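You operate a simulated robot arm through the tools that you are given. There is no shell and no other tool. Be economical: measure what you need, move in short steps, check, and stop when the job is done.

Carry out the task below with a simulated robot arm. There is one attempt and no reset: what you move stays moved.

JOB
Show tower B on both monitors of the black desk.
Fine: source knob on B, input slider on IN 2; tower A stays off.

Only the result counts: the job must be done as asked and must still hold three seconds after the hand-in. Knocking over, shifting, dropping, spilling or breaking anything else fails it.

ROBOT AND FRAMES
A 7-joint arm with a fingered hand, fixed in place. Base frame: the origin is at the foot of the arm, x ahead of it, y to its left, z up; the work surface is at about z = 80. Lengths are in cm, angles in degrees, forces in N, time in s.
With the tool pointing down near the work surface it reaches from about 22 to 76 cm from the base axis. Its first joint turns from -166.0 to 166.0 degrees. Payload 4 kg.
The TCP is the grasp point between the finger pads, 2.8 cm short of the fingertips. In the tool frame z runs along the fingers and y along their closing line. Largest opening 16.8 cm; the body of the gripper starts 7.9 cm behind the TCP. The gripper is a hand of 4 fingers: y runs from the thumb to the fingers, the wrist lies at [0, 0, -24.9] in the tool frame, and closing takes about 1.5 s.
Orientation is that of the tool frame in the base frame, as a unit quaternion [x, y, z, w]. With the fingers straight down and closing along the base's y, the tool's x points along the base's -x, its y along +y and its z along -z.

CONTROLS
- The arm moves only by the tool nudge_tool. Its argument "increments" is a list of rows, each a list of 7 numbers: the shift along the tool's x, y, z in units of 50 mm (1.0 is 50 mm), then the turn, a rotation vector about the tool's x, y, z in units of 5 degrees (1.0 is 5 degrees), then the gripper command, from -1 (fully open) to 1 (shut), values between in proportion. In form: [[x, y, z, rx, ry, rz, gripper], ...]. A call has 1 to 10 rows; each row shifts and turns the commanded pose from where the row before left it, along the tool's axes as they then stand. A call with a number of a shift or a turn outside -1 to 1 is refused whole. A row lasts 0.2 s, in which the tool goes at most 5 cm and 8.6 degrees; a call with a longer step from one row to the next is refused whole, and so is a gripper value outside its range. Where a pose cannot be reached the arm comes as near as it can. A force on the tool above 40 N (or 10 N above the force at the start of the call, whichever is more), or a blocked arm, ends the call early, and 0.2 s more pass. The fingers move at their own pace (about 15.3 cm/s each) and stop on an object; they squeeze with about 34 N. The grip force told is the motor's: it shows also when the fingers shut on nothing. Time passes only in rows, and 0.2 s behind the last, so rows that do not move let the fingers close. The reply holds the time, the measured pose of the TCP, the force on the tool along the base axes, the opening and the grip force, in the units named above and with some noise, with the torque about the TCP (base axes, N m) and any sound that the robot's microphone picked up.
- Cameras (640 x 400 px; columns grow to the right, rows downward): "scene" is fixed at [39.87, 50.09, 145.02]; the picture's right is [-0.99, -0.10, 0.00], its down [-0.04, 0.40, -0.92] and it looks along [0.09, -0.91, -0.40] (base axes); focal length 330 px, centre (320, 200). "wrist" rides on the gripper at [6, -6, -11] in the tool frame; the picture's right is [0.71, 0.71, 0.00], its down [-0.56, 0.56, -0.61] and it looks along [-0.43, 0.43, 0.79] (tool axes); focal length 265 px, centre (320, 200). There is no depth. A picture from a camera that has moved, and an enlarged one, comes with that camera's place and axes in the base frame and with its lens.
- capture(camera): a new picture of that camera. No time passes.
- slide_trunk(by): slides the trunk up (or, below 0, down) by that many cm; the arm rides with it, the base frame stays. It gives what a move gives, with no picture.
- preshape(shape): the hand has 4 fingers and takes this shape, open, in about a second: jaw (thumb against the fingers, like two jaws); tri (thumb and two fingers); tip (a fingertip pinch); poke (one finger out to press); point (the index stretched); flat (the hand flat); cup (the hand cupped); fist (a fist). The gripper value then closes the fingers along that shape, each until it touches; the sizes above hold for jaw. It gives what a move gives, with no picture.
- enlarge(camera, box): a new picture of the part [left, top, right, bottom] of that camera's present view, enlarged. No time passes.
- sign_off(): hands the job in; it is judged then, once.

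Go step by step. Nothing tells you positions but the pictures and the camera data: compare them with the known pose of the tool, close in by small moves and look again before you grip or let go. The budget is 120 turns and 84 pictures, counting those below and the enlarged ones. Unless the task says otherwise, let go and move clear before handing in, and close with one line.

The tools are called after "Call:" as name(argument=value, ...) on one line, values as JSON. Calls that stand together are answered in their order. nudge_tool: Moves the arm, as the interface text tells. Its arguments: {"type":"object","properties":{"increments":{"type":"array","items":{"type":"array","items":{"type":"number"}}}},"required":["increments"]} The other tools are called the same way: slide_trunk (by) slides the trunk up or down; preshape (shape) gives the hand a shape; capture (camera) takes a picture; enlarge (camera, box) takes an enlarged picture of a part of a camera's view; sign_off () hands the job in.

At the start:

```text
time_s: 0.0
tool_pos: [38.6, -36.0, 116.16]
tool_rot: [0.0, 1.0, 0.001, 0.0]
wrist_force: [-0.1, -0.3, -0.3]
moment: [-0.01, -0.03, -0.03]
finger_gap: 16.81
grip_force: 0.1
shape: jaw
trunk travel left (down, up): [-52.5, 6.5]
```

scene: 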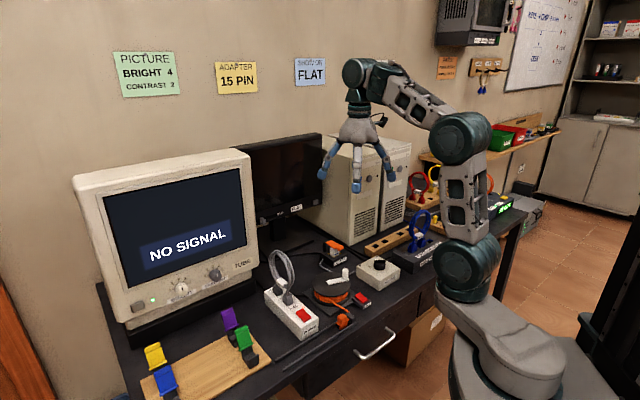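
wrist: 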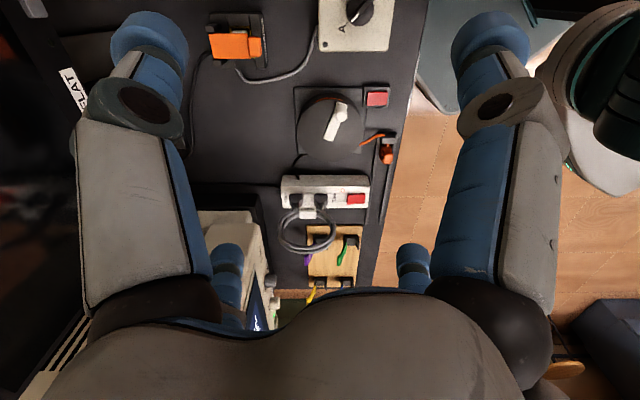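

I see a desk with a CRT, a flat monitor, two towers, a switch box with a knob, a power strip and several plugs/adapters. I'll look more closely first.

Call:
enlarge(camera="scene", box=[80, 140, 280, 340])

Call:
enlarge(camera="scene", box=[240, 210, 440, 350])

Call:
enlarge(camera="scene", box=[100, 40, 340, 110])

Call:
enlarge(camera="scene", box=[310, 120, 560, 280])

Call:
enlarge(camera="scene", box=[430, 0, 590, 110])

Call:
enlarge(camera="wrist", box=[180, 0, 420, 300])

```text
2.00 times, centred on (180, 240) of scene
camera zoom: at [39.87, 50.09, 145.02], right [-0.99, -0.1, 0.0], down [-0.04, 0.4, -0.92], along [0.09, -0.91, -0.4], focal length 659 px, centre (600, 120)
```

zoom: 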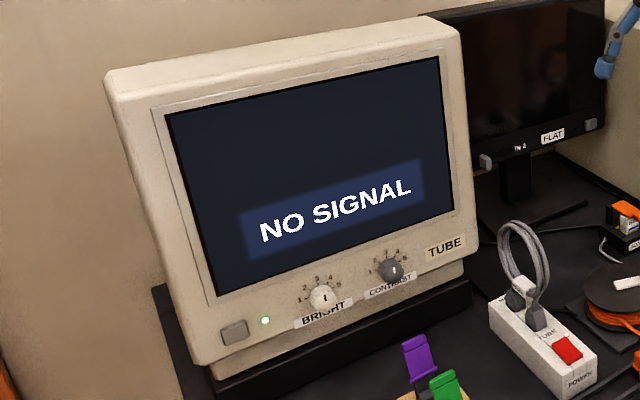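

```text
2.86 times, centred on (340, 280) of scene
camera zoom: at [39.87, 50.09, 145.02], right [-0.99, -0.1, 0.0], down [-0.04, 0.4, -0.92], along [0.09, -0.91, -0.4], focal length 942 px, centre (263, -29)
```

zoom: 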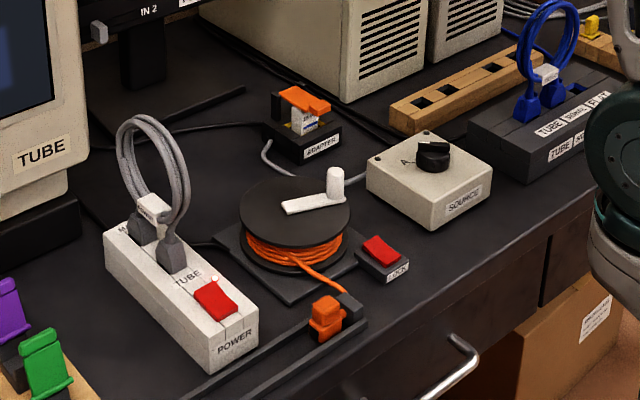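

```text
2.67 times, centred on (220, 75) of scene
camera zoom: at [39.87, 50.09, 145.02], right [-0.99, -0.1, 0.0], down [-0.04, 0.4, -0.92], along [0.09, -0.91, -0.4], focal length 879 px, centre (587, 533)
```

zoom: 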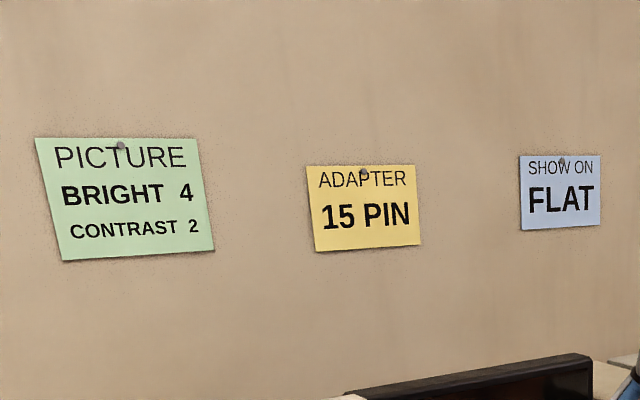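

```text
2.50 times, centred on (435, 200) of scene
camera zoom: at [39.87, 50.09, 145.02], right [-0.99, -0.1, 0.0], down [-0.04, 0.4, -0.92], along [0.09, -0.91, -0.4], focal length 824 px, centre (32, 200)
```

zoom: 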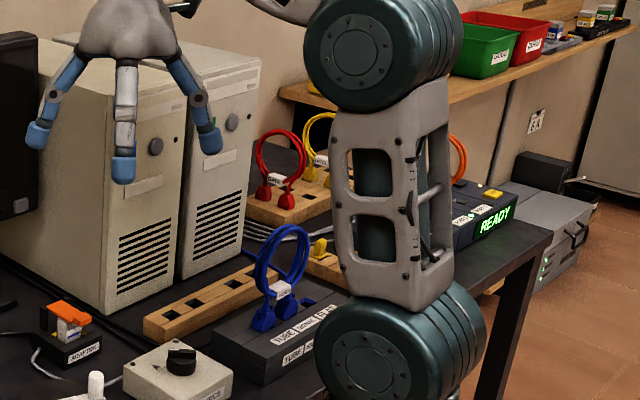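

```text
3.64 times, centred on (510, 55) of scene
camera zoom: at [39.87, 50.09, 145.02], right [-0.99, -0.1, 0.0], down [-0.04, 0.4, -0.92], along [0.09, -0.91, -0.4], focal length 1198 px, centre (-371, 727)
```

zoom: 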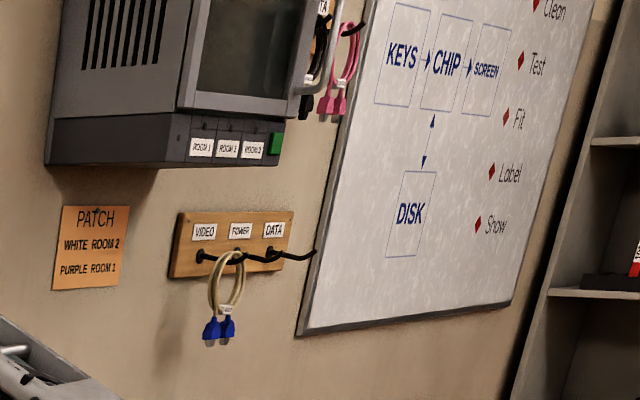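

```text
1.33 times, centred on (300, 150) of wrist
camera zoom: at [32.46, -41.96, 127.12], right [-0.71, 0.71, 0.0], down [0.56, 0.56, 0.61], along [0.43, 0.43, -0.79], focal length 354 px, centre (347, 267)
```

zoom: 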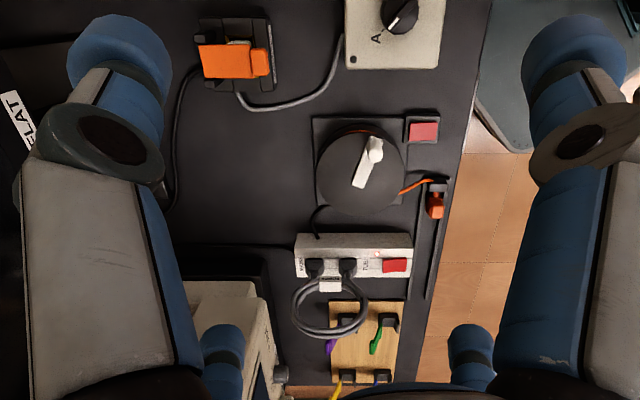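

The patch box with the blue loop (about x 14, y -48) and the towers are hidden from here. I'll turn the hand so the wrist camera looks that way.

Call:
nudge_tool(increments=[[0, 0, 0, 0, 0, -1, -1], [0, 0, 0, 0, 0, -1, -1], [0, 0, 0, 0, 0, -1, -1], [0, 0, 0, 0, 0, -1, -1], [0, 0, 0, 0, 0, -1, -1], [0, 0, 0, 0, 0, -1, -1], [0, 0, 0, 0, 0, -1, -1], [0, 0, 0, 0, 0, -1, -1], [0, 0, 0, 0, 0, -1, -1], [0, 0, 0, 0, 0, -1, -1]])

Call:
nudge_tool(increments=[[0, 0, 0, 0, 0, -1, -1], [0, 0, 0, 0, 0, -1, -1], [0, 0, 0, 0, 0, -1, -1], [0, 0, 0, 0, 0, -1, -1], [0, 0, 0, 0, 0, -1, -1], [0, 0, 0, 0, 0, -1, -1], [0, 0, 0, 0, 0, -1, -1], [0, 0, 0, 0, 0, -1, -1], [0, 0, 0, 0, 0, -1, -1], [0, 0, 0, 0, 0, -1, -1]])

Call:
capture(camera="wrist")

```text
time_s: 2.2
tool_pos: [38.37, -35.85, 116.15]
tool_rot: [-0.422, 0.906, 0.001, 0.0]
wrist_force: [-0.1, 0.8, -0.2]
moment: [-0.02, 0.04, -0.01]
finger_gap: 16.76
grip_force: 0.1
shape: jaw
trunk travel left (down, up): [-52.5, 6.5]
```

```text
time_s: 4.4
tool_pos: [37.83, -25.8, 111.44]
tool_rot: [-0.686, 0.728, -0.01, -0.017]
wrist_force: [0.0, 1.3, 0.6]
moment: [-0.01, -0.02, 0.01]
finger_gap: 16.79
grip_force: 0.1
shape: jaw
out of reach, approached as far as the arm can: row 2, 3, 4, 5, 6, 7, 8, 9, 10
trunk travel left (down, up): [-52.5, 6.5]
```

```text
75 pictures are left
camera wrist: at [43.5, -31.81, 122.43], right [-0.75, -0.67, 0.03], down [-0.52, 0.61, 0.6], along [-0.42, 0.43, -0.8], focal length 265 px, centre (320, 200)
```

wrist: 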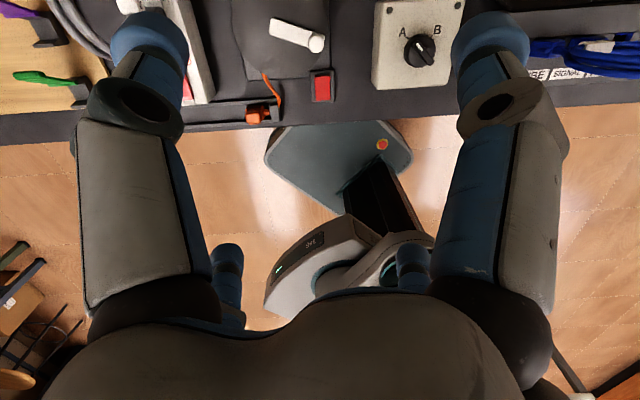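

The wrist hits its joint limit that way, so I turn back and go the other way round.

Call:
nudge_tool(increments=[[0, 0, 0, 0, 0, 1, -1], [0, 0, 0, 0, 0, 1, -1], [0, 0, 0, 0, 0, 1, -1], [0, 0, 0, 0, 0, 1, -1], [0, 0, 0, 0, 0, 1, -1], [0, 0, 0, 0, 0, 1, -1], [0, 0, 0, 0, 0, 1, -1], [0, 0, 0, 0, 0, 1, -1], [0, 0, 0, 0, 0, 1, -1], [0, 0, 0, 0, 0, 1, -1]])

Call:
nudge_tool(increments=[[0, 0, 0, 0, 0, 1, -1], [0, 0, 0, 0, 0, 1, -1], [0, 0, 0, 0, 0, 1, -1], [0, 0, 0, 0, 0, 1, -1], [0, 0, 0, 0, 0, 1, -1], [0, 0, 0, 0, 0, 1, -1], [0, 0, 0, 0, 0, 1, -1], [0, 0, 0, 0, 0, 1, -1], [0, 0, 0, 0, 0, 1, -1], [0, 0, 0, 0, 0, 1, -1]])

Call:
nudge_tool(increments=[[0, 0, 0, 0, 0, 1, -1], [0, 0, 0, 0, 0, 1, -1], [0, 0, 0, 0, 0, 1, -1], [0, 0, 0, 0, 0, 1, -1], [0, 0, 0, 0, 0, 1, -1], [0, 0, 0, 0, 0, 1, -1], [0, 0, 0, 0, 0, 1, -1], [0, 0, 0, 0, 0, 1, -1], [0, 0, 0, 0, 0, 1, -1], [0, 0, 0, 0, 0, 1, -1]])

Call:
nudge_tool(increments=[[0, 0, 0, 0, 0, 1, -1], [0, 0, 0, 0, 0, 1, -1], [0, 0, 0, 0, 0, 1, -1], [0, 0, 0, 0, 0, 1, -1], [0, 0, 0, 0, 0, 1, -1], [0, 0, 0, 0, 0, 1, -1], [0, 0, 0, 0, 0, 1, -1], [0, 0, 0, 0, 0, 1, -1], [0, 0, 0, 0, 0, 1, -1], [0, 0, 0, 0, 0, 1, -1]])

Call:
capture(camera="wrist")

```text
time_s: 6.6
tool_pos: [37.92, -25.87, 111.37]
tool_rot: [-0.314, 0.949, -0.016, -0.011]
wrist_force: [-0.4, 0.9, 0.6]
moment: [0.01, -0.01, 0.03]
finger_gap: 16.81
grip_force: 0.2
shape: jaw
trunk travel left (down, up): [-52.5, 6.5]
```

```text
time_s: 8.8
tool_pos: [37.85, -25.86, 111.38]
tool_rot: [0.118, 0.993, -0.018, -0.004]
wrist_force: [0.2, 0.5, 1.1]
moment: [0.01, 0.01, 0.03]
finger_gap: 16.79
grip_force: 0.1
shape: jaw
trunk travel left (down, up): [-52.5, 6.5]
```

```text
time_s: 11.0
tool_pos: [37.99, -25.95, 111.28]
tool_rot: [0.525, 0.851, -0.018, 0.004]
wrist_force: [-0.5, -0.1, 0.1]
moment: [0.03, -0.01, -0.01]
finger_gap: 16.79
grip_force: 0.2
shape: jaw
trunk travel left (down, up): [-52.5, 6.5]
```

```text
time_s: 13.2
tool_pos: [37.89, -25.96, 111.14]
tool_rot: [0.836, 0.548, -0.016, 0.011]
wrist_force: [1.3, 0.1, 0.0]
moment: [-0.03, 0.02, -0.01]
finger_gap: 16.79
grip_force: 0.0
shape: jaw
trunk travel left (down, up): [-52.5, 6.5]
```

```text
74 pictures are left
camera wrist: at [34.74, -17.6, 122.0], right [0.93, 0.37, -0.02], down [0.3, -0.71, 0.64], along [0.22, -0.6, -0.77], focal length 265 px, centre (320, 200)
```

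wrist: 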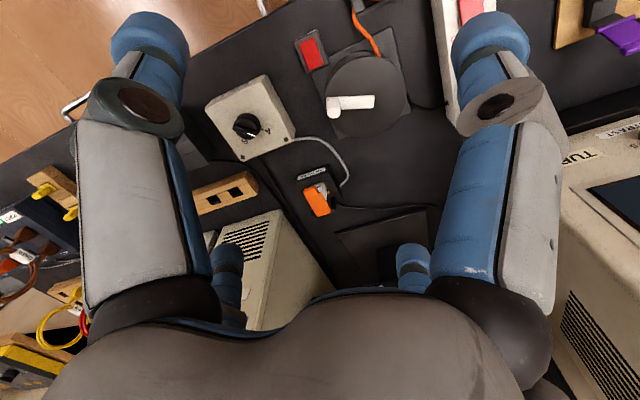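

I see the source box (A/B) and the reel. I'll pull back, raise the trunk and tilt the hand to look at the towers and patch boxes.

Call:
slide_trunk(by=6.5)

Call:
nudge_tool(increments=[[0.916, -0.4, 0, 0, 0, 0, -1], [0.916, -0.4, 0, 0, 0, 0, -1], [0, 0, 0, -0.71, -0.71, 0, -1], [0, 0, 0, -0.71, -0.71, 0, -1], [0, 0, 0, -0.71, -0.71, 0, -1], [0, 0, 0, -0.71, -0.71, 0, -1], [0, 0, 0, -0.71, -0.71, 0, -1]])

Call:
capture(camera="wrist")

Call:
capture(camera="scene")

```text
time_s: 14.2
tool_pos: [37.83, -26.0, 117.76]
tool_rot: [0.836, 0.548, -0.015, 0.01]
wrist_force: [-0.6, -0.2, -1.1]
moment: [-0.01, -0.01, 0.0]
finger_gap: 16.78
grip_force: 0.1
shape: jaw
trunk travel left (down, up): [-59.0, 0.0]
```

```text
time_s: 15.8
tool_pos: [39.37, -19.1, 118.42]
tool_rot: [0.829, 0.545, -0.052, 0.109]
wrist_force: [-0.6, 0.2, -0.3]
moment: [0.01, -0.03, -0.01]
finger_gap: 16.8
grip_force: 0.1
shape: jaw
out of reach, approached as far as the arm can: row 3, 4, 5, 6
trunk travel left (down, up): [-59.0, 0.0]
```

```text
73 pictures are left
camera wrist: at [35.69, -8.75, 127.0], right [0.93, 0.36, -0.06], down [0.27, -0.56, 0.78], along [0.25, -0.74, -0.62], focal length 265 px, centre (320, 200)
```

wrist: 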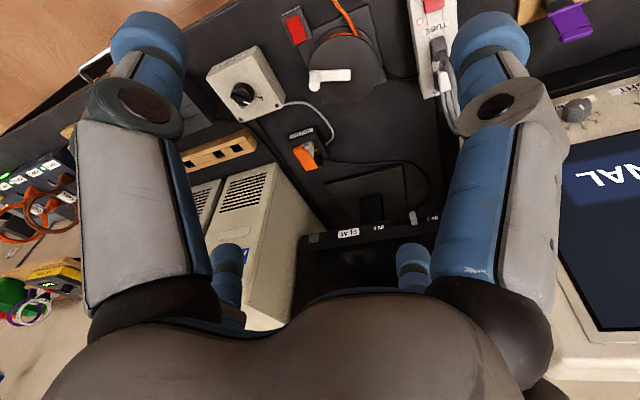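

```text
72 pictures are left
```

scene: 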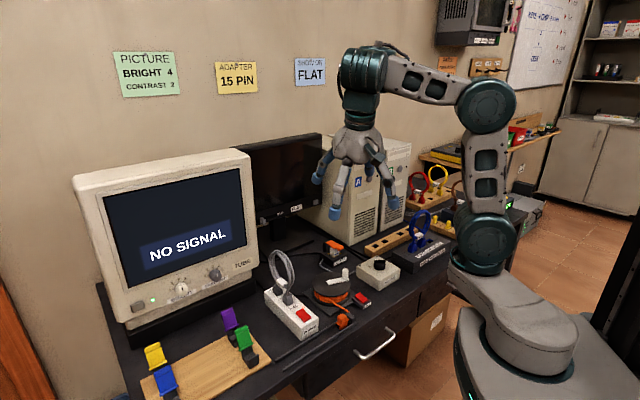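

The scene camera now sees past the arm better; I'll zoom in on the patch box, towers and adapter.

Call:
enlarge(camera="scene", box=[360, 205, 470, 275])

Call:
enlarge(camera="scene", box=[330, 130, 420, 230])

Call:
enlarge(camera="scene", box=[250, 235, 410, 345])

Call:
enlarge(camera="scene", box=[400, 110, 560, 220])

Call:
enlarge(camera="scene", box=[250, 180, 350, 250])

```text
5.71 times, centred on (415, 240) of scene
camera zoom: at [39.87, 50.09, 145.02], right [-0.99, -0.1, 0.0], down [-0.04, 0.4, -0.92], along [0.09, -0.91, -0.4], focal length 1883 px, centre (-223, -29)
```

zoom: 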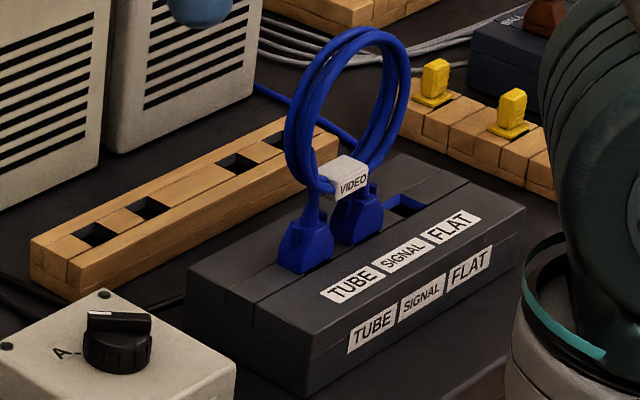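

```text
4.00 times, centred on (375, 180) of scene
camera zoom: at [39.87, 50.09, 145.02], right [-0.99, -0.1, 0.0], down [-0.04, 0.4, -0.92], along [0.09, -0.91, -0.4], focal length 1318 px, centre (100, 280)
```

zoom: 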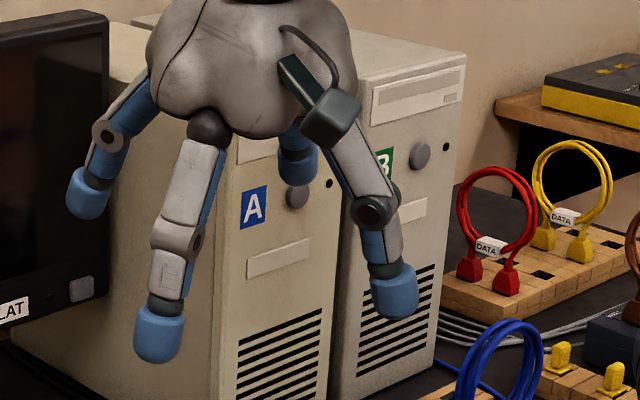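

```text
3.64 times, centred on (330, 290) of scene
camera zoom: at [39.87, 50.09, 145.02], right [-0.99, -0.1, 0.0], down [-0.04, 0.4, -0.92], along [0.09, -0.91, -0.4], focal length 1198 px, centre (284, -127)
```

zoom: 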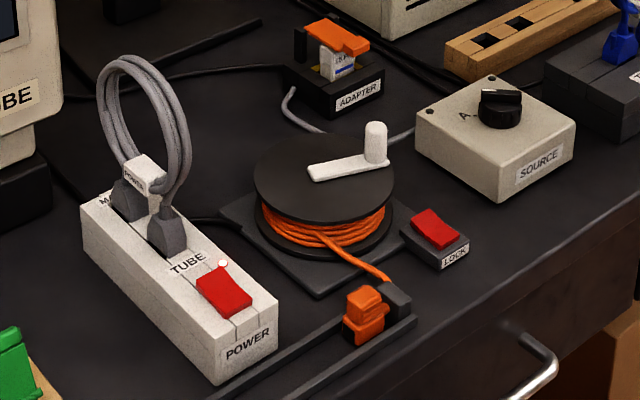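

```text
3.64 times, centred on (480, 165) of scene
camera zoom: at [39.87, 50.09, 145.02], right [-0.99, -0.1, 0.0], down [-0.04, 0.4, -0.92], along [0.09, -0.91, -0.4], focal length 1198 px, centre (-262, 327)
```

zoom: 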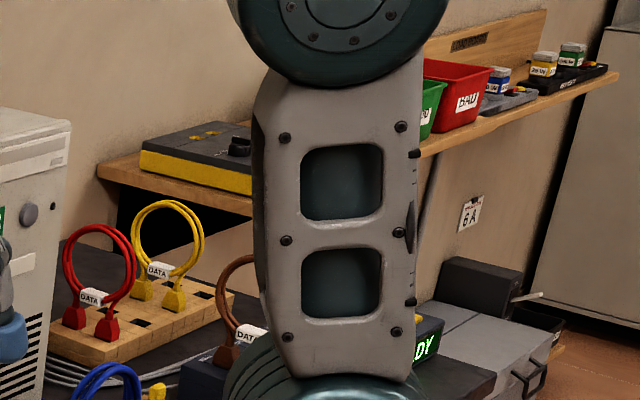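

```text
5.71 times, centred on (300, 215) of scene
camera zoom: at [39.87, 50.09, 145.02], right [-0.99, -0.1, 0.0], down [-0.04, 0.4, -0.92], along [0.09, -0.91, -0.4], focal length 1883 px, centre (434, 114)
```

zoom: 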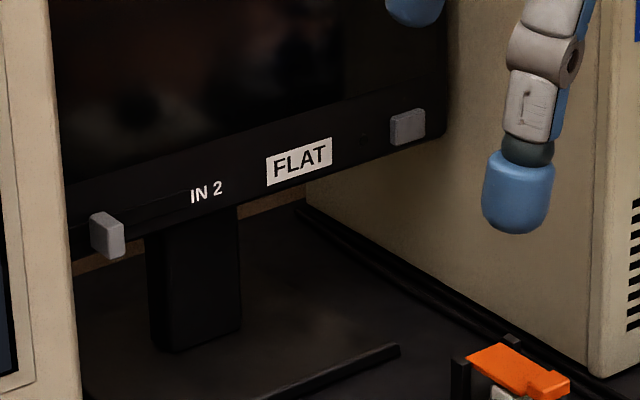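

I need to read the slider, adapter, and sockets more closely; zooming the present wrist view.

Call:
enlarge(camera="wrist", box=[270, 100, 470, 260])

Call:
enlarge(camera="wrist", box=[0, 130, 120, 340])

```text
2.50 times, centred on (370, 180) of wrist
camera zoom: at [35.69, -8.75, 127.0], right [0.93, 0.36, -0.06], down [0.27, -0.56, 0.78], along [0.25, -0.74, -0.62], focal length 664 px, centre (195, 250)
```

zoom: 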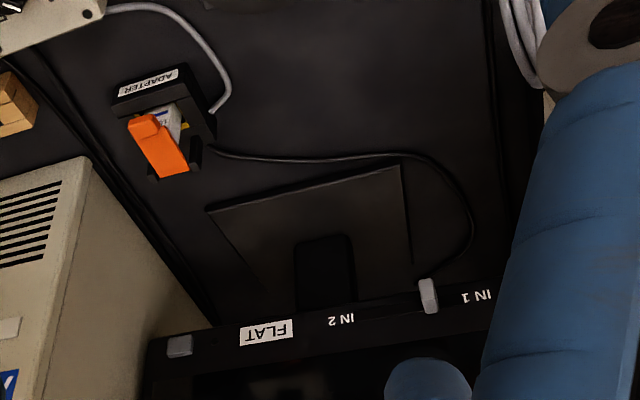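

```text
1.90 times, centred on (60, 235) of wrist
camera zoom: at [35.69, -8.75, 127.0], right [0.93, 0.36, -0.06], down [0.27, -0.56, 0.78], along [0.25, -0.74, -0.62], focal length 506 px, centre (815, 133)
```

zoom: 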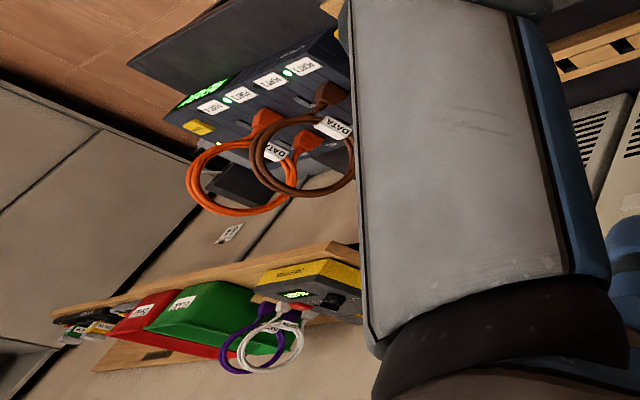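

Slider sits by IN 1; the FLAT's cable comes from the adapter, fed by the source box. Next I look at the patch box from above.

Call:
nudge_tool(increments=[[-0.61, -0.64, 0.05, 0, 0, 0, -1], [-0.61, -0.64, 0.05, 0, 0, 0, -1], [-0.61, -0.64, 0.05, 0, 0, 0, -1], [-0.61, -0.64, 0.05, 0, 0, 0, -1], [-0.61, -0.64, 0.05, 0, 0, 0, -1], [-0.61, -0.64, 0.05, 0, 0, 0, -1], [-0.61, -0.64, 0.05, 0, 0, 0, -1]])

Call:
capture(camera="wrist")

```text
time_s: 17.0
tool_pos: [29.09, -19.4, 118.62]
tool_rot: [0.72, 0.683, -0.032, 0.118]
wrist_force: [-0.9, -0.9, -0.4]
moment: [-0.06, -0.05, 0.03]
finger_gap: 16.79
grip_force: 0.1
shape: jaw
trunk travel left (down, up): [-59.0, 0.0]
stopped in row 5: the arm was blocked; the commanded pose is now the measured one
```

```text
64 pictures are left
camera wrist: at [22.02, -10.91, 127.18], right [0.75, 0.66, -0.06], down [0.44, -0.44, 0.78], along [0.49, -0.61, -0.62], focal length 265 px, centre (320, 200)
```

wrist: 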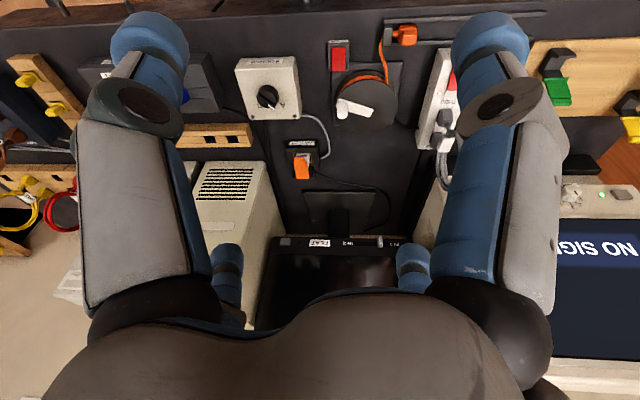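

Blocked by a joint limit close to the base. I straighten the tool to vertical and try again further out.

Call:
nudge_tool(increments=[[-0.5, 0, 0, 0.49, 0.8, 0, -1], [-0.5, 0, 0, 0.49, 0.8, 0, -1], [-0.5, 0, 0, 0.49, 0.8, 0, -1], [-0.6, 0, 0, 0, 0, 0, -1], [-0.6, 0, 0, 0, 0, 0, -1], [0, -0.56, 0, 0, 0, 0, -1], [0, -0.56, 0, 0, 0, 0, -1], [0, -0.56, 0, 0, 0, 0, -1], [0, -0.56, 0, 0, 0, 0, -1], [0, -0.56, 0, 0, 0, 0, -1]])

Call:
capture(camera="wrist")

```text
time_s: 19.2
tool_pos: [14.17, -32.08, 119.55]
tool_rot: [0.729, 0.685, -0.001, -0.001]
wrist_force: [-0.7, 0.4, -0.1]
moment: [-0.03, -0.01, -0.01]
finger_gap: 16.78
grip_force: 0.0
shape: jaw
trunk travel left (down, up): [-59.0, 0.0]
```

```text
63 pictures are left
camera wrist: at [8.33, -25.62, 130.49], right [0.75, 0.66, 0.0], down [0.52, -0.59, 0.61], along [0.4, -0.46, -0.79], focal length 265 px, centre (320, 200)
```

wrist: 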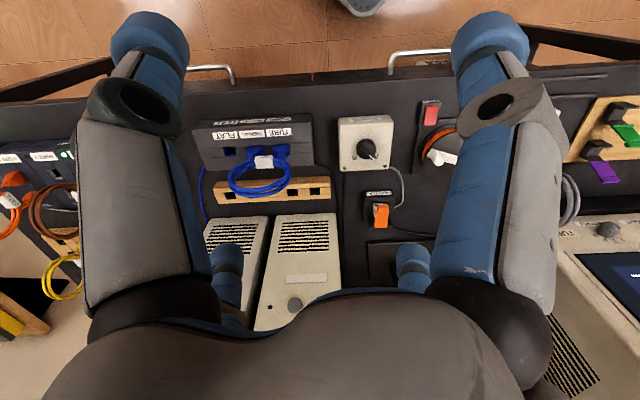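

Good view of the patch box and towers; zooming in.

Call:
enlarge(camera="wrist", box=[180, 90, 350, 210])

Call:
enlarge(camera="wrist", box=[320, 90, 460, 270])

Call:
enlarge(camera="wrist", box=[0, 120, 110, 360])

```text
3.33 times, centred on (265, 150) of wrist
camera zoom: at [8.33, -25.62, 130.49], right [0.75, 0.66, 0.0], down [0.52, -0.59, 0.61], along [0.4, -0.46, -0.79], focal length 885 px, centre (503, 367)
```

zoom: 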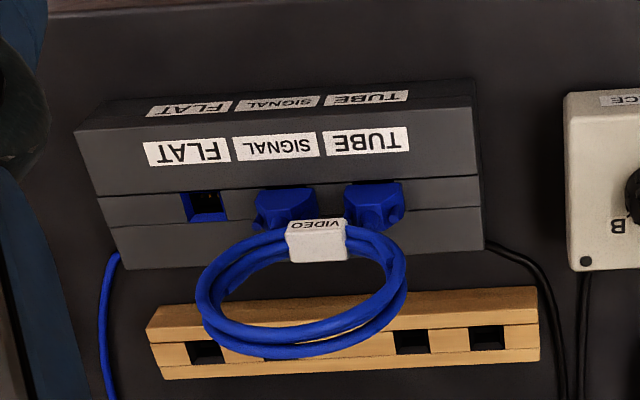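

```text
2.22 times, centred on (390, 180) of wrist
camera zoom: at [8.33, -25.62, 130.49], right [0.75, 0.66, 0.0], down [0.52, -0.59, 0.61], along [0.4, -0.46, -0.79], focal length 590 px, centre (164, 244)
```

zoom: 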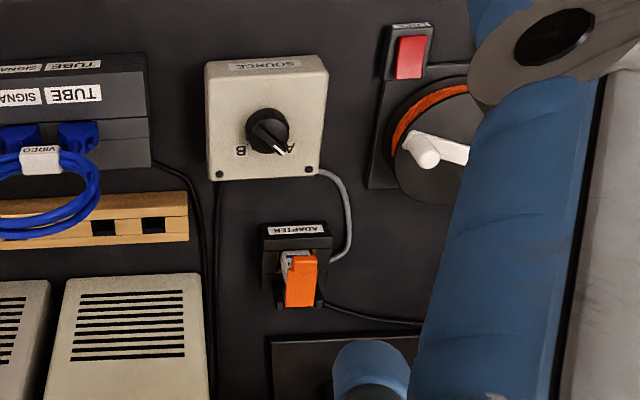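

```text
1.67 times, centred on (55, 240) of wrist
camera zoom: at [8.33, -25.62, 130.49], right [0.75, 0.66, 0.0], down [0.52, -0.59, 0.61], along [0.4, -0.46, -0.79], focal length 442 px, centre (762, 133)
```

zoom: 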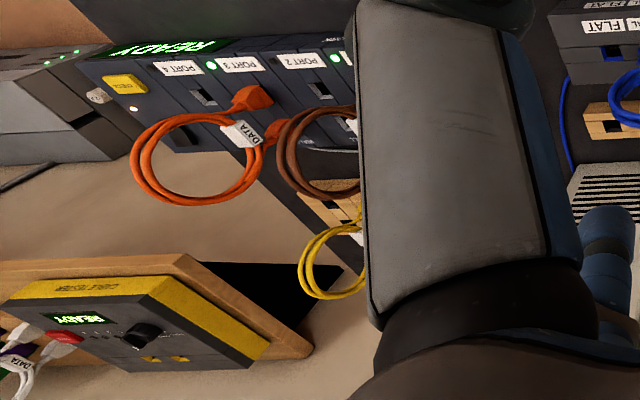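

Patch: VIDEO loop links SIGNAL–TUBE, so the tube gets its signal from the source box. I go over the source knob (about [29.5,-34.5]) to have a look and turn it.

Call:
nudge_tool(increments=[[-0.07, 0.77, 0, 0, 0, 0, -1], [-0.07, 0.77, 0, 0, 0, 0, -1], [-0.07, 0.77, 0, 0, 0, 0, -1], [-0.07, 0.77, 0, 0, 0, 0, -1], [0, 0, 0.8, 0, 0, 0, -1], [0, 0, 0.8, 0, 0, 0, -1], [0, 0, 0.8, 0, 0, 0, -1]])

Call:
nudge_tool(increments=[[0, 0, 0, 0, 0, -1, -1], [0, 0, 0, 0, 0, -1, -1], [0, 0, 0, 0, 0, -1, -1], [0, 0, 0, 0, 0, -1, -1], [0, 0, 0, 0, 0, -1, -1], [0, 0, 0, 0, 0, -1, -1], [0, 0, 0, 0, 0, -1, -1], [0, 0, 0, 0, 0, -1, -1], [0, 0, 0, 0, 0, -1, -1], [0, 0, 0, 0, 0, -1, -1]])

Call:
capture(camera="wrist")

Call:
capture(camera="scene")

```text
time_s: 20.8
tool_pos: [29.29, -34.52, 107.5]
tool_rot: [0.729, 0.685, -0.001, -0.001]
wrist_force: [0.1, 0.7, -0.2]
moment: [0.01, 0.02, -0.02]
finger_gap: 16.78
grip_force: 0.0
shape: jaw
trunk travel left (down, up): [-59.0, 0.0]
```

```text
time_s: 23.0
tool_pos: [29.34, -34.48, 107.6]
tool_rot: [0.371, 0.929, -0.001, -0.002]
wrist_force: [-0.3, -0.5, -0.5]
moment: [-0.05, -0.03, -0.02]
finger_gap: 16.82
grip_force: 0.1
shape: jaw
trunk travel left (down, up): [-59.0, 0.0]
```

```text
59 pictures are left
camera wrist: at [20.68, -34.68, 118.53], right [-0.02, 1.0, 0.0], down [0.79, 0.02, 0.61], along [0.61, 0.02, -0.79], focal length 265 px, centre (320, 200)
```

wrist: 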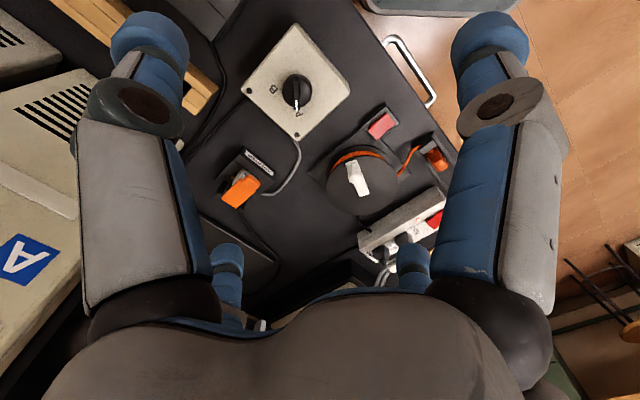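

```text
58 pictures are left
```

scene: 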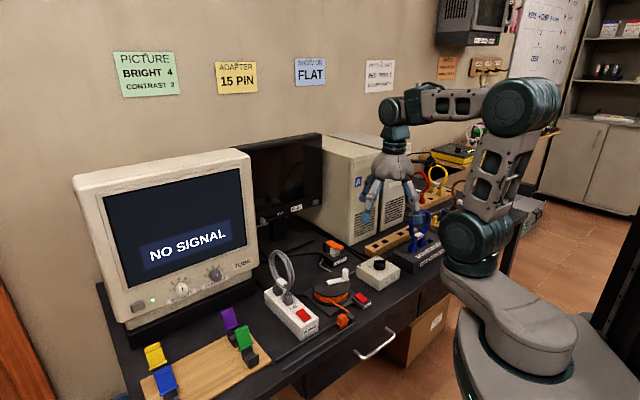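

Call:
enlarge(camera="wrist", box=[220, 20, 370, 220])

Call:
enlarge(camera="scene", box=[330, 40, 480, 110])

Call:
enlarge(camera="scene", box=[300, 220, 430, 300])

```text
2.00 times, centred on (295, 120) of wrist
camera zoom: at [20.68, -34.68, 118.53], right [-0.02, 1.0, 0.0], down [0.79, 0.02, 0.61], along [0.61, 0.02, -0.79], focal length 531 px, centre (370, 360)
```

zoom: 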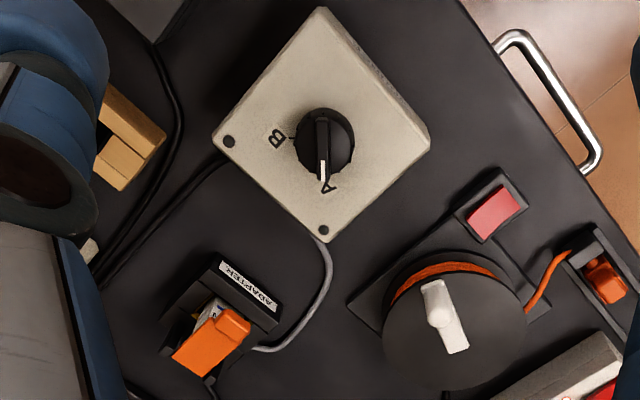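

```text
4.27 times, centred on (405, 75) of scene
camera zoom: at [39.87, 50.09, 145.02], right [-0.99, -0.1, 0.0], down [-0.04, 0.4, -0.92], along [0.09, -0.91, -0.4], focal length 1406 px, centre (-43, 733)
```

zoom: 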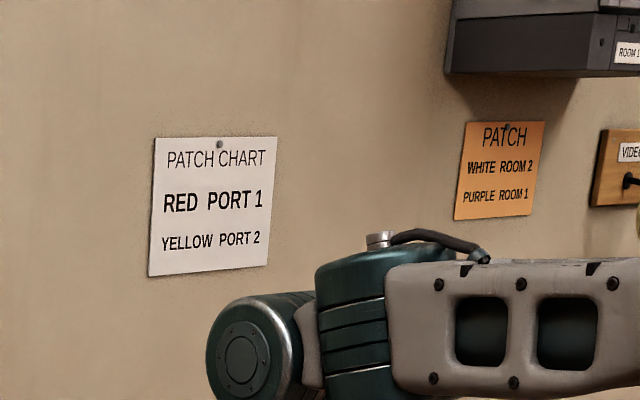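

```text
4.92 times, centred on (365, 260) of scene
camera zoom: at [39.87, 50.09, 145.02], right [-0.99, -0.1, 0.0], down [-0.04, 0.4, -0.92], along [0.09, -0.91, -0.4], focal length 1623 px, centre (98, -95)
```

zoom: 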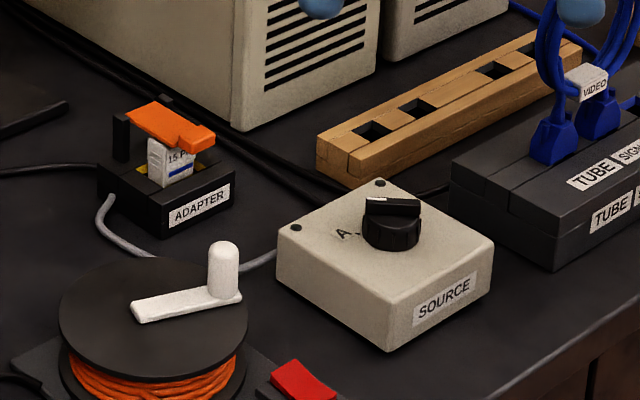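

The adapter fitted already reads 15 P(IN) with its lever down, so it can stay. Knob points to A (towards +x), B is about 90° clockwise. I test how the fingers close in the air before gripping.

Call:
nudge_tool(increments=[[0, 0, 0, 0, 0, -1, 0.4], [0, 0, 0, 0, 0, -1, 0.4], [0, 0, 0, 0, 0, -1, 0.4], [0, 0, 0, 0, 0, -1, 0.4], [0, 0, 0, 0, 0, -1, 0.4], [0, 0, 0, 0, 0, -1, 0.4], [0, 0, 0, 0, 0, 0, 0.4], [0, 0, 0, 0, 0, 0, 0.4]])

Call:
capture(camera="wrist")

Call:
enlarge(camera="scene", box=[330, 130, 450, 290])

```text
time_s: 24.8
tool_pos: [29.43, -34.48, 107.52]
tool_rot: [0.119, 0.993, 0.0, -0.001]
wrist_force: [-0.1, 0.9, -0.5]
moment: [0.0, -0.02, 0.0]
finger_gap: 5.09
grip_force: 0.0
shape: jaw
trunk travel left (down, up): [-59.0, 0.0]
```

```text
54 pictures are left
camera wrist: at [21.92, -38.9, 118.51], right [-0.52, 0.85, 0.0], down [0.67, 0.41, 0.61], along [0.52, 0.32, -0.79], focal length 265 px, centre (320, 200)
```

wrist: 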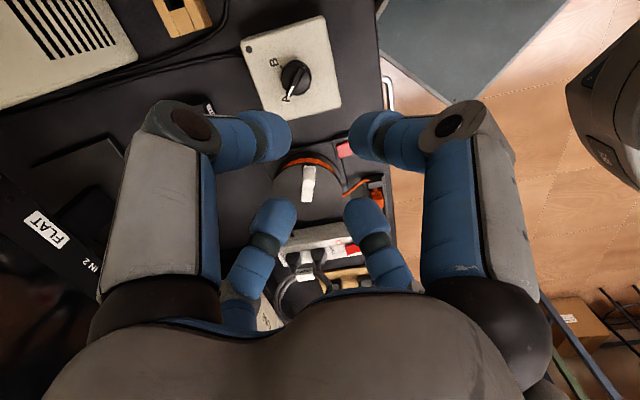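

```text
2.50 times, centred on (390, 210) of scene
camera zoom: at [39.87, 50.09, 145.02], right [-0.99, -0.1, 0.0], down [-0.04, 0.4, -0.92], along [0.09, -0.91, -0.4], focal length 824 px, centre (145, 175)
```

zoom: 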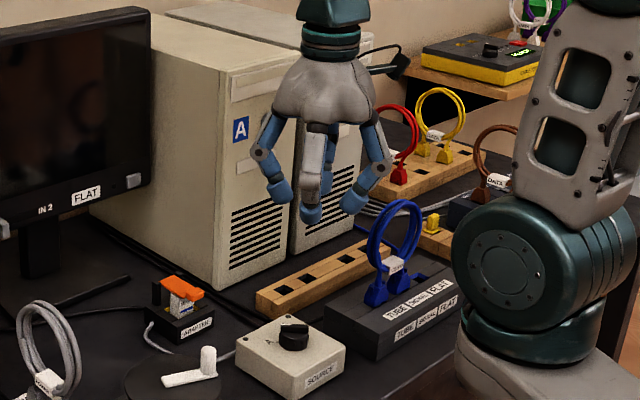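

All four fingers close radially, good for a knob. I centre over the knob (about [29.5,-37.2]), come down to just above it and check.

Call:
nudge_tool(increments=[[-0.146, -0.52, 0, 0, 0, 0, 0.1], [0, 0, 0.7, 0, 0, 0, 0.1], [0, 0, 0.7, 0, 0, 0, 0.1], [0, 0, 0.7, 0, 0, 0, 0.1], [0, 0, 0.7, 0, 0, 0, 0.1]])

Call:
capture(camera="wrist")

Call:
enlarge(camera="scene", box=[330, 200, 430, 300])

```text
time_s: 26.0
tool_pos: [29.34, -37.22, 93.48]
tool_rot: [0.118, 0.993, 0.0, -0.002]
wrist_force: [0.5, -0.3, -0.5]
moment: [-0.02, -0.01, 0.0]
finger_gap: 7.54
grip_force: 0.0
shape: jaw
trunk travel left (down, up): [-59.0, 0.0]
```

```text
52 pictures are left
camera wrist: at [22.02, -41.61, 104.44], right [-0.52, 0.85, 0.0], down [0.67, 0.41, 0.61], along [0.52, 0.32, -0.79], focal length 265 px, centre (320, 200)
```

wrist: 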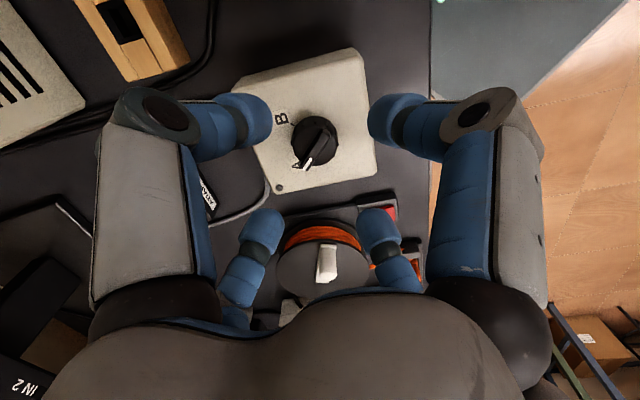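

```text
4.00 times, centred on (380, 250) of scene
camera zoom: at [39.87, 50.09, 145.02], right [-0.99, -0.1, 0.0], down [-0.04, 0.4, -0.92], along [0.09, -0.91, -0.4], focal length 1318 px, centre (80, 0)
```

zoom: 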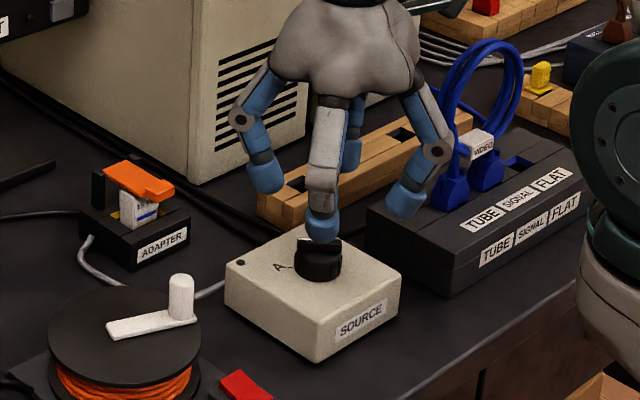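

Knob is centred under the TCP. Descend 5.3 cm and close.

Call:
nudge_tool(increments=[[0, -0.05, 0.4, 0, 0, 0, 0.1], [0, 0, 0.4, 0, 0, 0, 0.1], [0, 0, 0.26, 0, 0, 0, 0.1], [0, 0, 0, 0, 0, 0, 0.9], [0, 0, 0, 0, 0, 0, 0.9], [0, 0, 0, 0, 0, 0, 0.9], [0, 0, 0, 0, 0, 0, 0.9]])

Call:
enlarge(camera="scene", box=[330, 200, 430, 300])

```text
time_s: 27.6
tool_pos: [29.49, -37.45, 88.33]
tool_rot: [0.119, 0.993, -0.001, -0.001]
wrist_force: [3.3, -2.2, 6.9]
moment: [-0.01, -0.38, -0.01]
finger_gap: 1.83
grip_force: 33.8
shape: jaw
trunk travel left (down, up): [-59.0, 0.0]
```

```text
4.00 times, centred on (380, 250) of scene
camera zoom: at [39.87, 50.09, 145.02], right [-0.99, -0.1, 0.0], down [-0.04, 0.4, -0.92], along [0.09, -0.91, -0.4], focal length 1318 px, centre (80, 0)
```

zoom: 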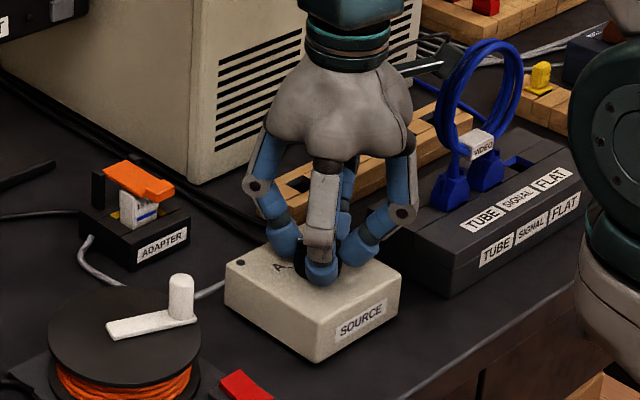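

Gripped. Turn clockwise.

Call:
nudge_tool(increments=[[0, 0, 0, 0, 0, 1, 0.9], [0, 0, 0, 0, 0, 1, 0.9], [0, 0, 0, 0, 0, 1, 0.9], [0, 0, 0, 0, 0, 1, 0.9], [0, 0, 0, 0, 0, 1, 0.9], [0, 0, 0, 0, 0, 1, 0.9], [0, 0, 0, 0, 0, 1, 0.9], [0, 0, 0, 0, 0, 1, 0.9], [0, 0, 0, 0, 0, 1, 0.9]])

Call:
nudge_tool(increments=[[0, 0, 0, 0, 0, 1, 0.9], [0, 0, 0, 0, 0, 1, 0.9], [0, 0, 0, 0, 0, 1, 0.9], [0, 0, 0, 0, 0, 1, 0.9], [0, 0, 0, 0, 0, 1, 0.9], [0, 0, 0, 0, 0, 1, 0.9], [0, 0, 0, 0, 0, 1, 0.9], [0, 0, 0, 0, 0, 1, 0.9], [0, 0, 0, 0, 0, 1, 0.9]])

Call:
enlarge(camera="wrist", box=[200, 30, 440, 230])

```text
time_s: 29.6
tool_pos: [29.43, -36.94, 88.2]
tool_rot: [0.489, 0.872, 0.002, 0.0]
wrist_force: [6.4, 25.6, 9.4]
moment: [0.4, -0.37, 0.21]
finger_gap: 1.86
grip_force: 34.0
shape: jaw
trunk travel left (down, up): [-59.0, 0.0]
```

```text
time_s: 31.1
tool_pos: [29.61, -36.63, 88.33]
tool_rot: [0.703, 0.711, 0.007, -0.004]
wrist_force: [9.8, 16.7, 11.2]
moment: [0.06, -0.3, 0.15]
finger_gap: 1.87
grip_force: 34.1
shape: jaw
trunk travel left (down, up): [-59.0, 0.0]
stopped in row 7: the force on the tool passed its limit at 40 N (the readings are from after the stop); the commanded pose is now the measured one
```

```text
2.00 times, centred on (320, 130) of wrist
camera zoom: at [23.32, -30.88, 99.3], right [0.7, 0.72, 0.01], down [0.56, -0.56, 0.61], along [0.44, -0.42, -0.79], focal length 531 px, centre (320, 340)
```

zoom: 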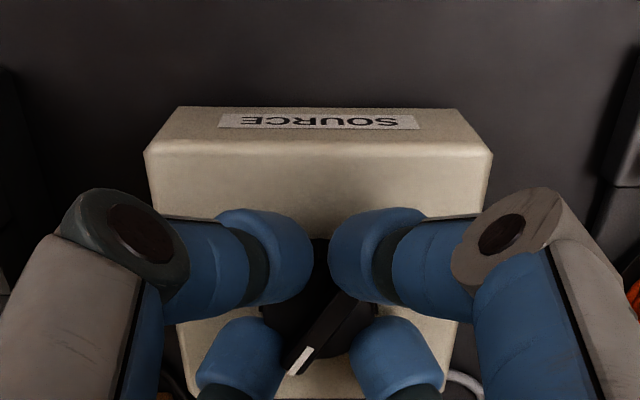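

The pointer seems to have reached B. Release, rise and look.

Call:
nudge_tool(increments=[[0, 0, 0, 0, 0, 0, 0.1], [0, 0, 0, 0, 0, 0, 0.1], [0, 0, 0, 0, 0, 0, 0.1], [0, 0, -0.7, 0, 0, 0, 0.1], [0, 0, -0.7, 0, 0, 0, 0.1], [0, 0, -0.7, 0, 0, 0, 0.1], [0, 0, -0.7, 0, 0, 0, 0.1]])

Call:
enlarge(camera="wrist", box=[200, 30, 440, 230])

Call:
enlarge(camera="scene", box=[300, 220, 430, 300])

```text
time_s: 32.7
tool_pos: [29.35, -37.03, 102.25]
tool_rot: [0.706, 0.708, 0.004, -0.004]
wrist_force: [0.3, 0.2, 0.5]
moment: [0.0, -0.02, 0.03]
finger_gap: 7.54
grip_force: 0.1
shape: jaw
trunk travel left (down, up): [-59.0, 0.0]
```

```text
2.00 times, centred on (320, 130) of wrist
camera zoom: at [23.11, -31.25, 113.26], right [0.7, 0.71, 0.01], down [0.56, -0.56, 0.61], along [0.44, -0.42, -0.79], focal length 531 px, centre (320, 340)
```

zoom: 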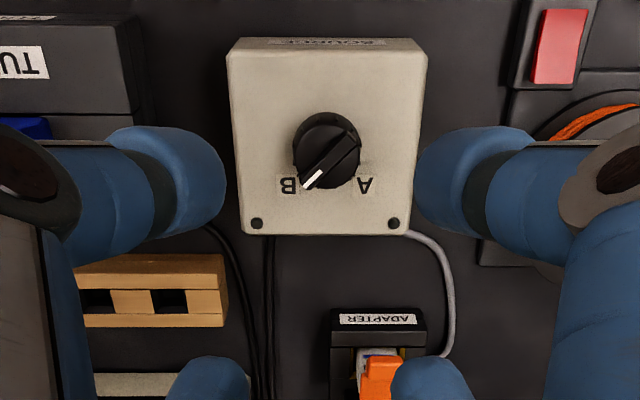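

```text
4.92 times, centred on (365, 260) of scene
camera zoom: at [39.87, 50.09, 145.02], right [-0.99, -0.1, 0.0], down [-0.04, 0.4, -0.92], along [0.09, -0.91, -0.4], focal length 1623 px, centre (98, -95)
```

zoom: 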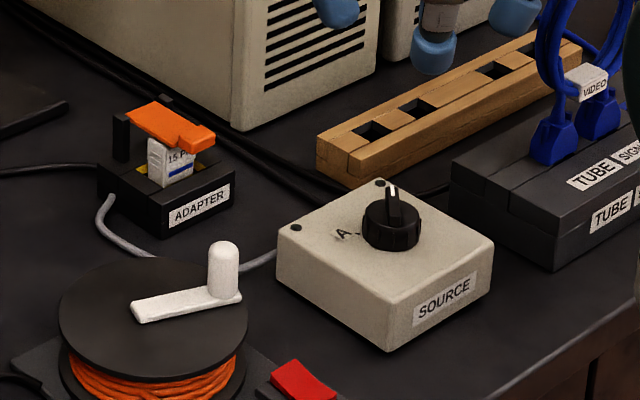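

Knob on B, box not shifted. Estimates: tower B button ≈[21.3,-73.4,105], FLAT power button ≈[52.8,-62,94.7], slider ≈[68.1,-44.4,95]. Take the poke shape and look at it.

Call:
preshape(shape="poke")

Call:
capture(camera="wrist")

Call:
enlarge(camera="scene", box=[330, 120, 450, 240])

```text
time_s: 33.6
tool_pos: [29.41, -37.06, 102.09]
tool_rot: [0.705, 0.709, 0.005, -0.004]
wrist_force: [-0.3, 0.5, 0.7]
moment: [-0.01, 0.01, -0.01]
finger_gap: 0.01
grip_force: 0.0
shape: poke
trunk travel left (down, up): [-59.0, 0.0]
```

```text
46 pictures are left
camera wrist: at [23.14, -31.29, 113.18], right [0.7, 0.71, 0.01], down [0.56, -0.56, 0.61], along [0.44, -0.42, -0.79], focal length 265 px, centre (320, 200)
```

wrist: 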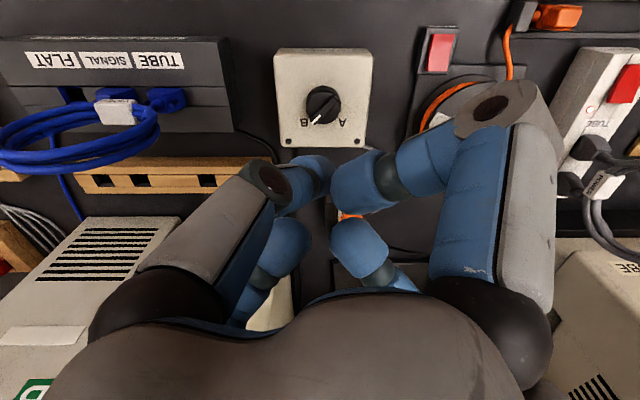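

```text
3.33 times, centred on (390, 180) of scene
camera zoom: at [39.87, 50.09, 145.02], right [-0.99, -0.1, 0.0], down [-0.04, 0.4, -0.92], along [0.09, -0.91, -0.4], focal length 1099 px, centre (87, 267)
```

zoom: 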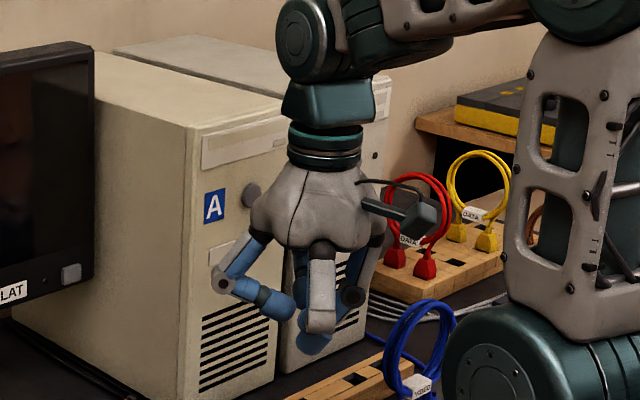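

Call:
nudge_tool(increments=[[0, 0, -0.4, 0, 0, 0, 1], [0, 0, 0, 0, 0, 0, 1], [0, 0, 0, 0, 0, 0, 1], [0, 0, 0, 0, 0, 0, 1], [0, 0, 0, 0, 0, 0, 1], [0, 0, 0, 0, 0, 0, 1]])

Call:
capture(camera="wrist")

Call:
enlarge(camera="scene", box=[330, 120, 450, 240])

```text
time_s: 35.0
tool_pos: [29.25, -37.26, 104.33]
tool_rot: [0.705, 0.709, 0.005, -0.004]
wrist_force: [-0.6, 0.5, -0.3]
moment: [0.01, 0.02, 0.03]
finger_gap: 0.0
grip_force: 34.2
shape: jaw
trunk travel left (down, up): [-59.0, 0.0]
```

```text
44 pictures are left
camera wrist: at [23.1, -31.3, 115.19], right [0.7, 0.71, 0.01], down [0.56, -0.56, 0.61], along [0.44, -0.42, -0.79], focal length 265 px, centre (320, 200)
```

wrist: 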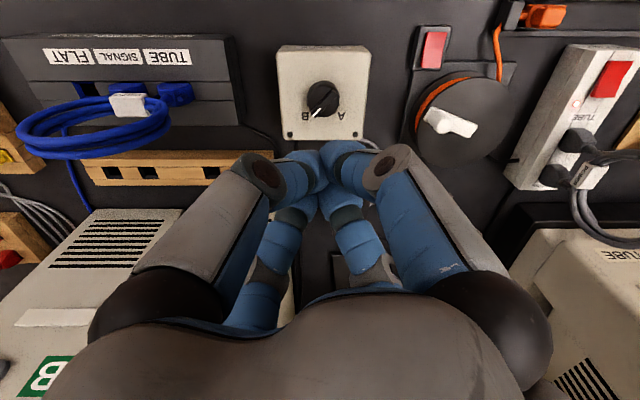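

```text
3.33 times, centred on (390, 180) of scene
camera zoom: at [39.87, 50.09, 145.02], right [-0.99, -0.1, 0.0], down [-0.04, 0.4, -0.92], along [0.09, -0.91, -0.4], focal length 1099 px, centre (87, 267)
```

zoom: 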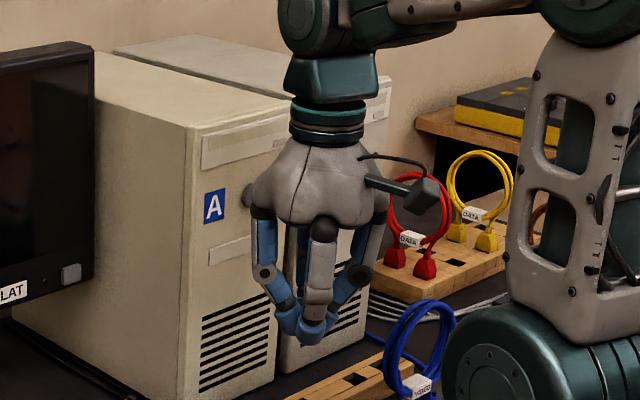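

A closed jaw makes a good compact probe. I raise, turn the hand about +135° so that the camera will be above the hand once I tilt it horizontally toward the towers.

Call:
nudge_tool(increments=[[0, 0, -0.3, 0, 0, 1, 1], [0, 0, -0.3, 0, 0, 1, 1], [0, 0, -0.3, 0, 0, 1, 1], [0, 0, 0, 0, 0, 1, 1], [0, 0, 0, 0, 0, 1, 1], [0, 0, 0, 0, 0, 1, 1], [0, 0, 0, 0, 0, 1, 1], [0, 0, 0, 0, 0, 1, 1], [0, 0, 0, 0, 0, 1, 1]])

Call:
nudge_tool(increments=[[0, 0, 0, 0, 0, 1, 1], [0, 0, 0, 0, 0, 1, 1], [0, 0, 0, 0, 0, 1, 1], [0, 0, 0, 0, 0, 1, 1], [0, 0, 0, 0, 0, 1, 1], [0, 0, 0, 0, 0, 1, 1], [0, 0, 0, 0, 0, 1, 1], [0, 0, 0, 0, 0, 1, 1], [0, 0, 0, 0, 0, 1, 1]])

Call:
nudge_tool(increments=[[0, 0, 0, 0, 0, 1, 1], [0, 0, 0, 0, 0, 1, 1], [0, 0, 0, 0, 0, 1, 1], [0, 0, 0, 0, 0, 1, 1], [0, 0, 0, 0, 0, 1, 1], [0, 0, 0, 0, 0, 1, 1], [0, 0, 0, 0, 0, 1, 1], [0, 0, 0, 0, 0, 1, 1], [0, 0, 0, 0, 0, 1, 1]])

```text
time_s: 37.0
tool_pos: [29.42, -37.34, 108.82]
tool_rot: [0.923, 0.385, 0.003, -0.006]
wrist_force: [0.3, 0.9, 0.1]
moment: [-0.02, 0.02, 0.01]
finger_gap: 0.01
grip_force: 33.8
shape: jaw
trunk travel left (down, up): [-59.0, 0.0]
```

```text
time_s: 39.0
tool_pos: [29.4, -37.22, 108.66]
tool_rot: [1.0, 0.002, 0.001, -0.007]
wrist_force: [0.2, 0.2, -0.2]
moment: [0.0, -0.02, 0.02]
finger_gap: 0.02
grip_force: 34.1
shape: jaw
trunk travel left (down, up): [-59.0, 0.0]
```

```text
time_s: 41.0
tool_pos: [29.31, -37.37, 108.72]
tool_rot: [0.925, -0.381, -0.001, -0.007]
wrist_force: [0.1, 0.2, -0.6]
moment: [-0.01, 0.0, 0.01]
finger_gap: 0.01
grip_force: 34.0
shape: jaw
trunk travel left (down, up): [-59.0, 0.0]
```

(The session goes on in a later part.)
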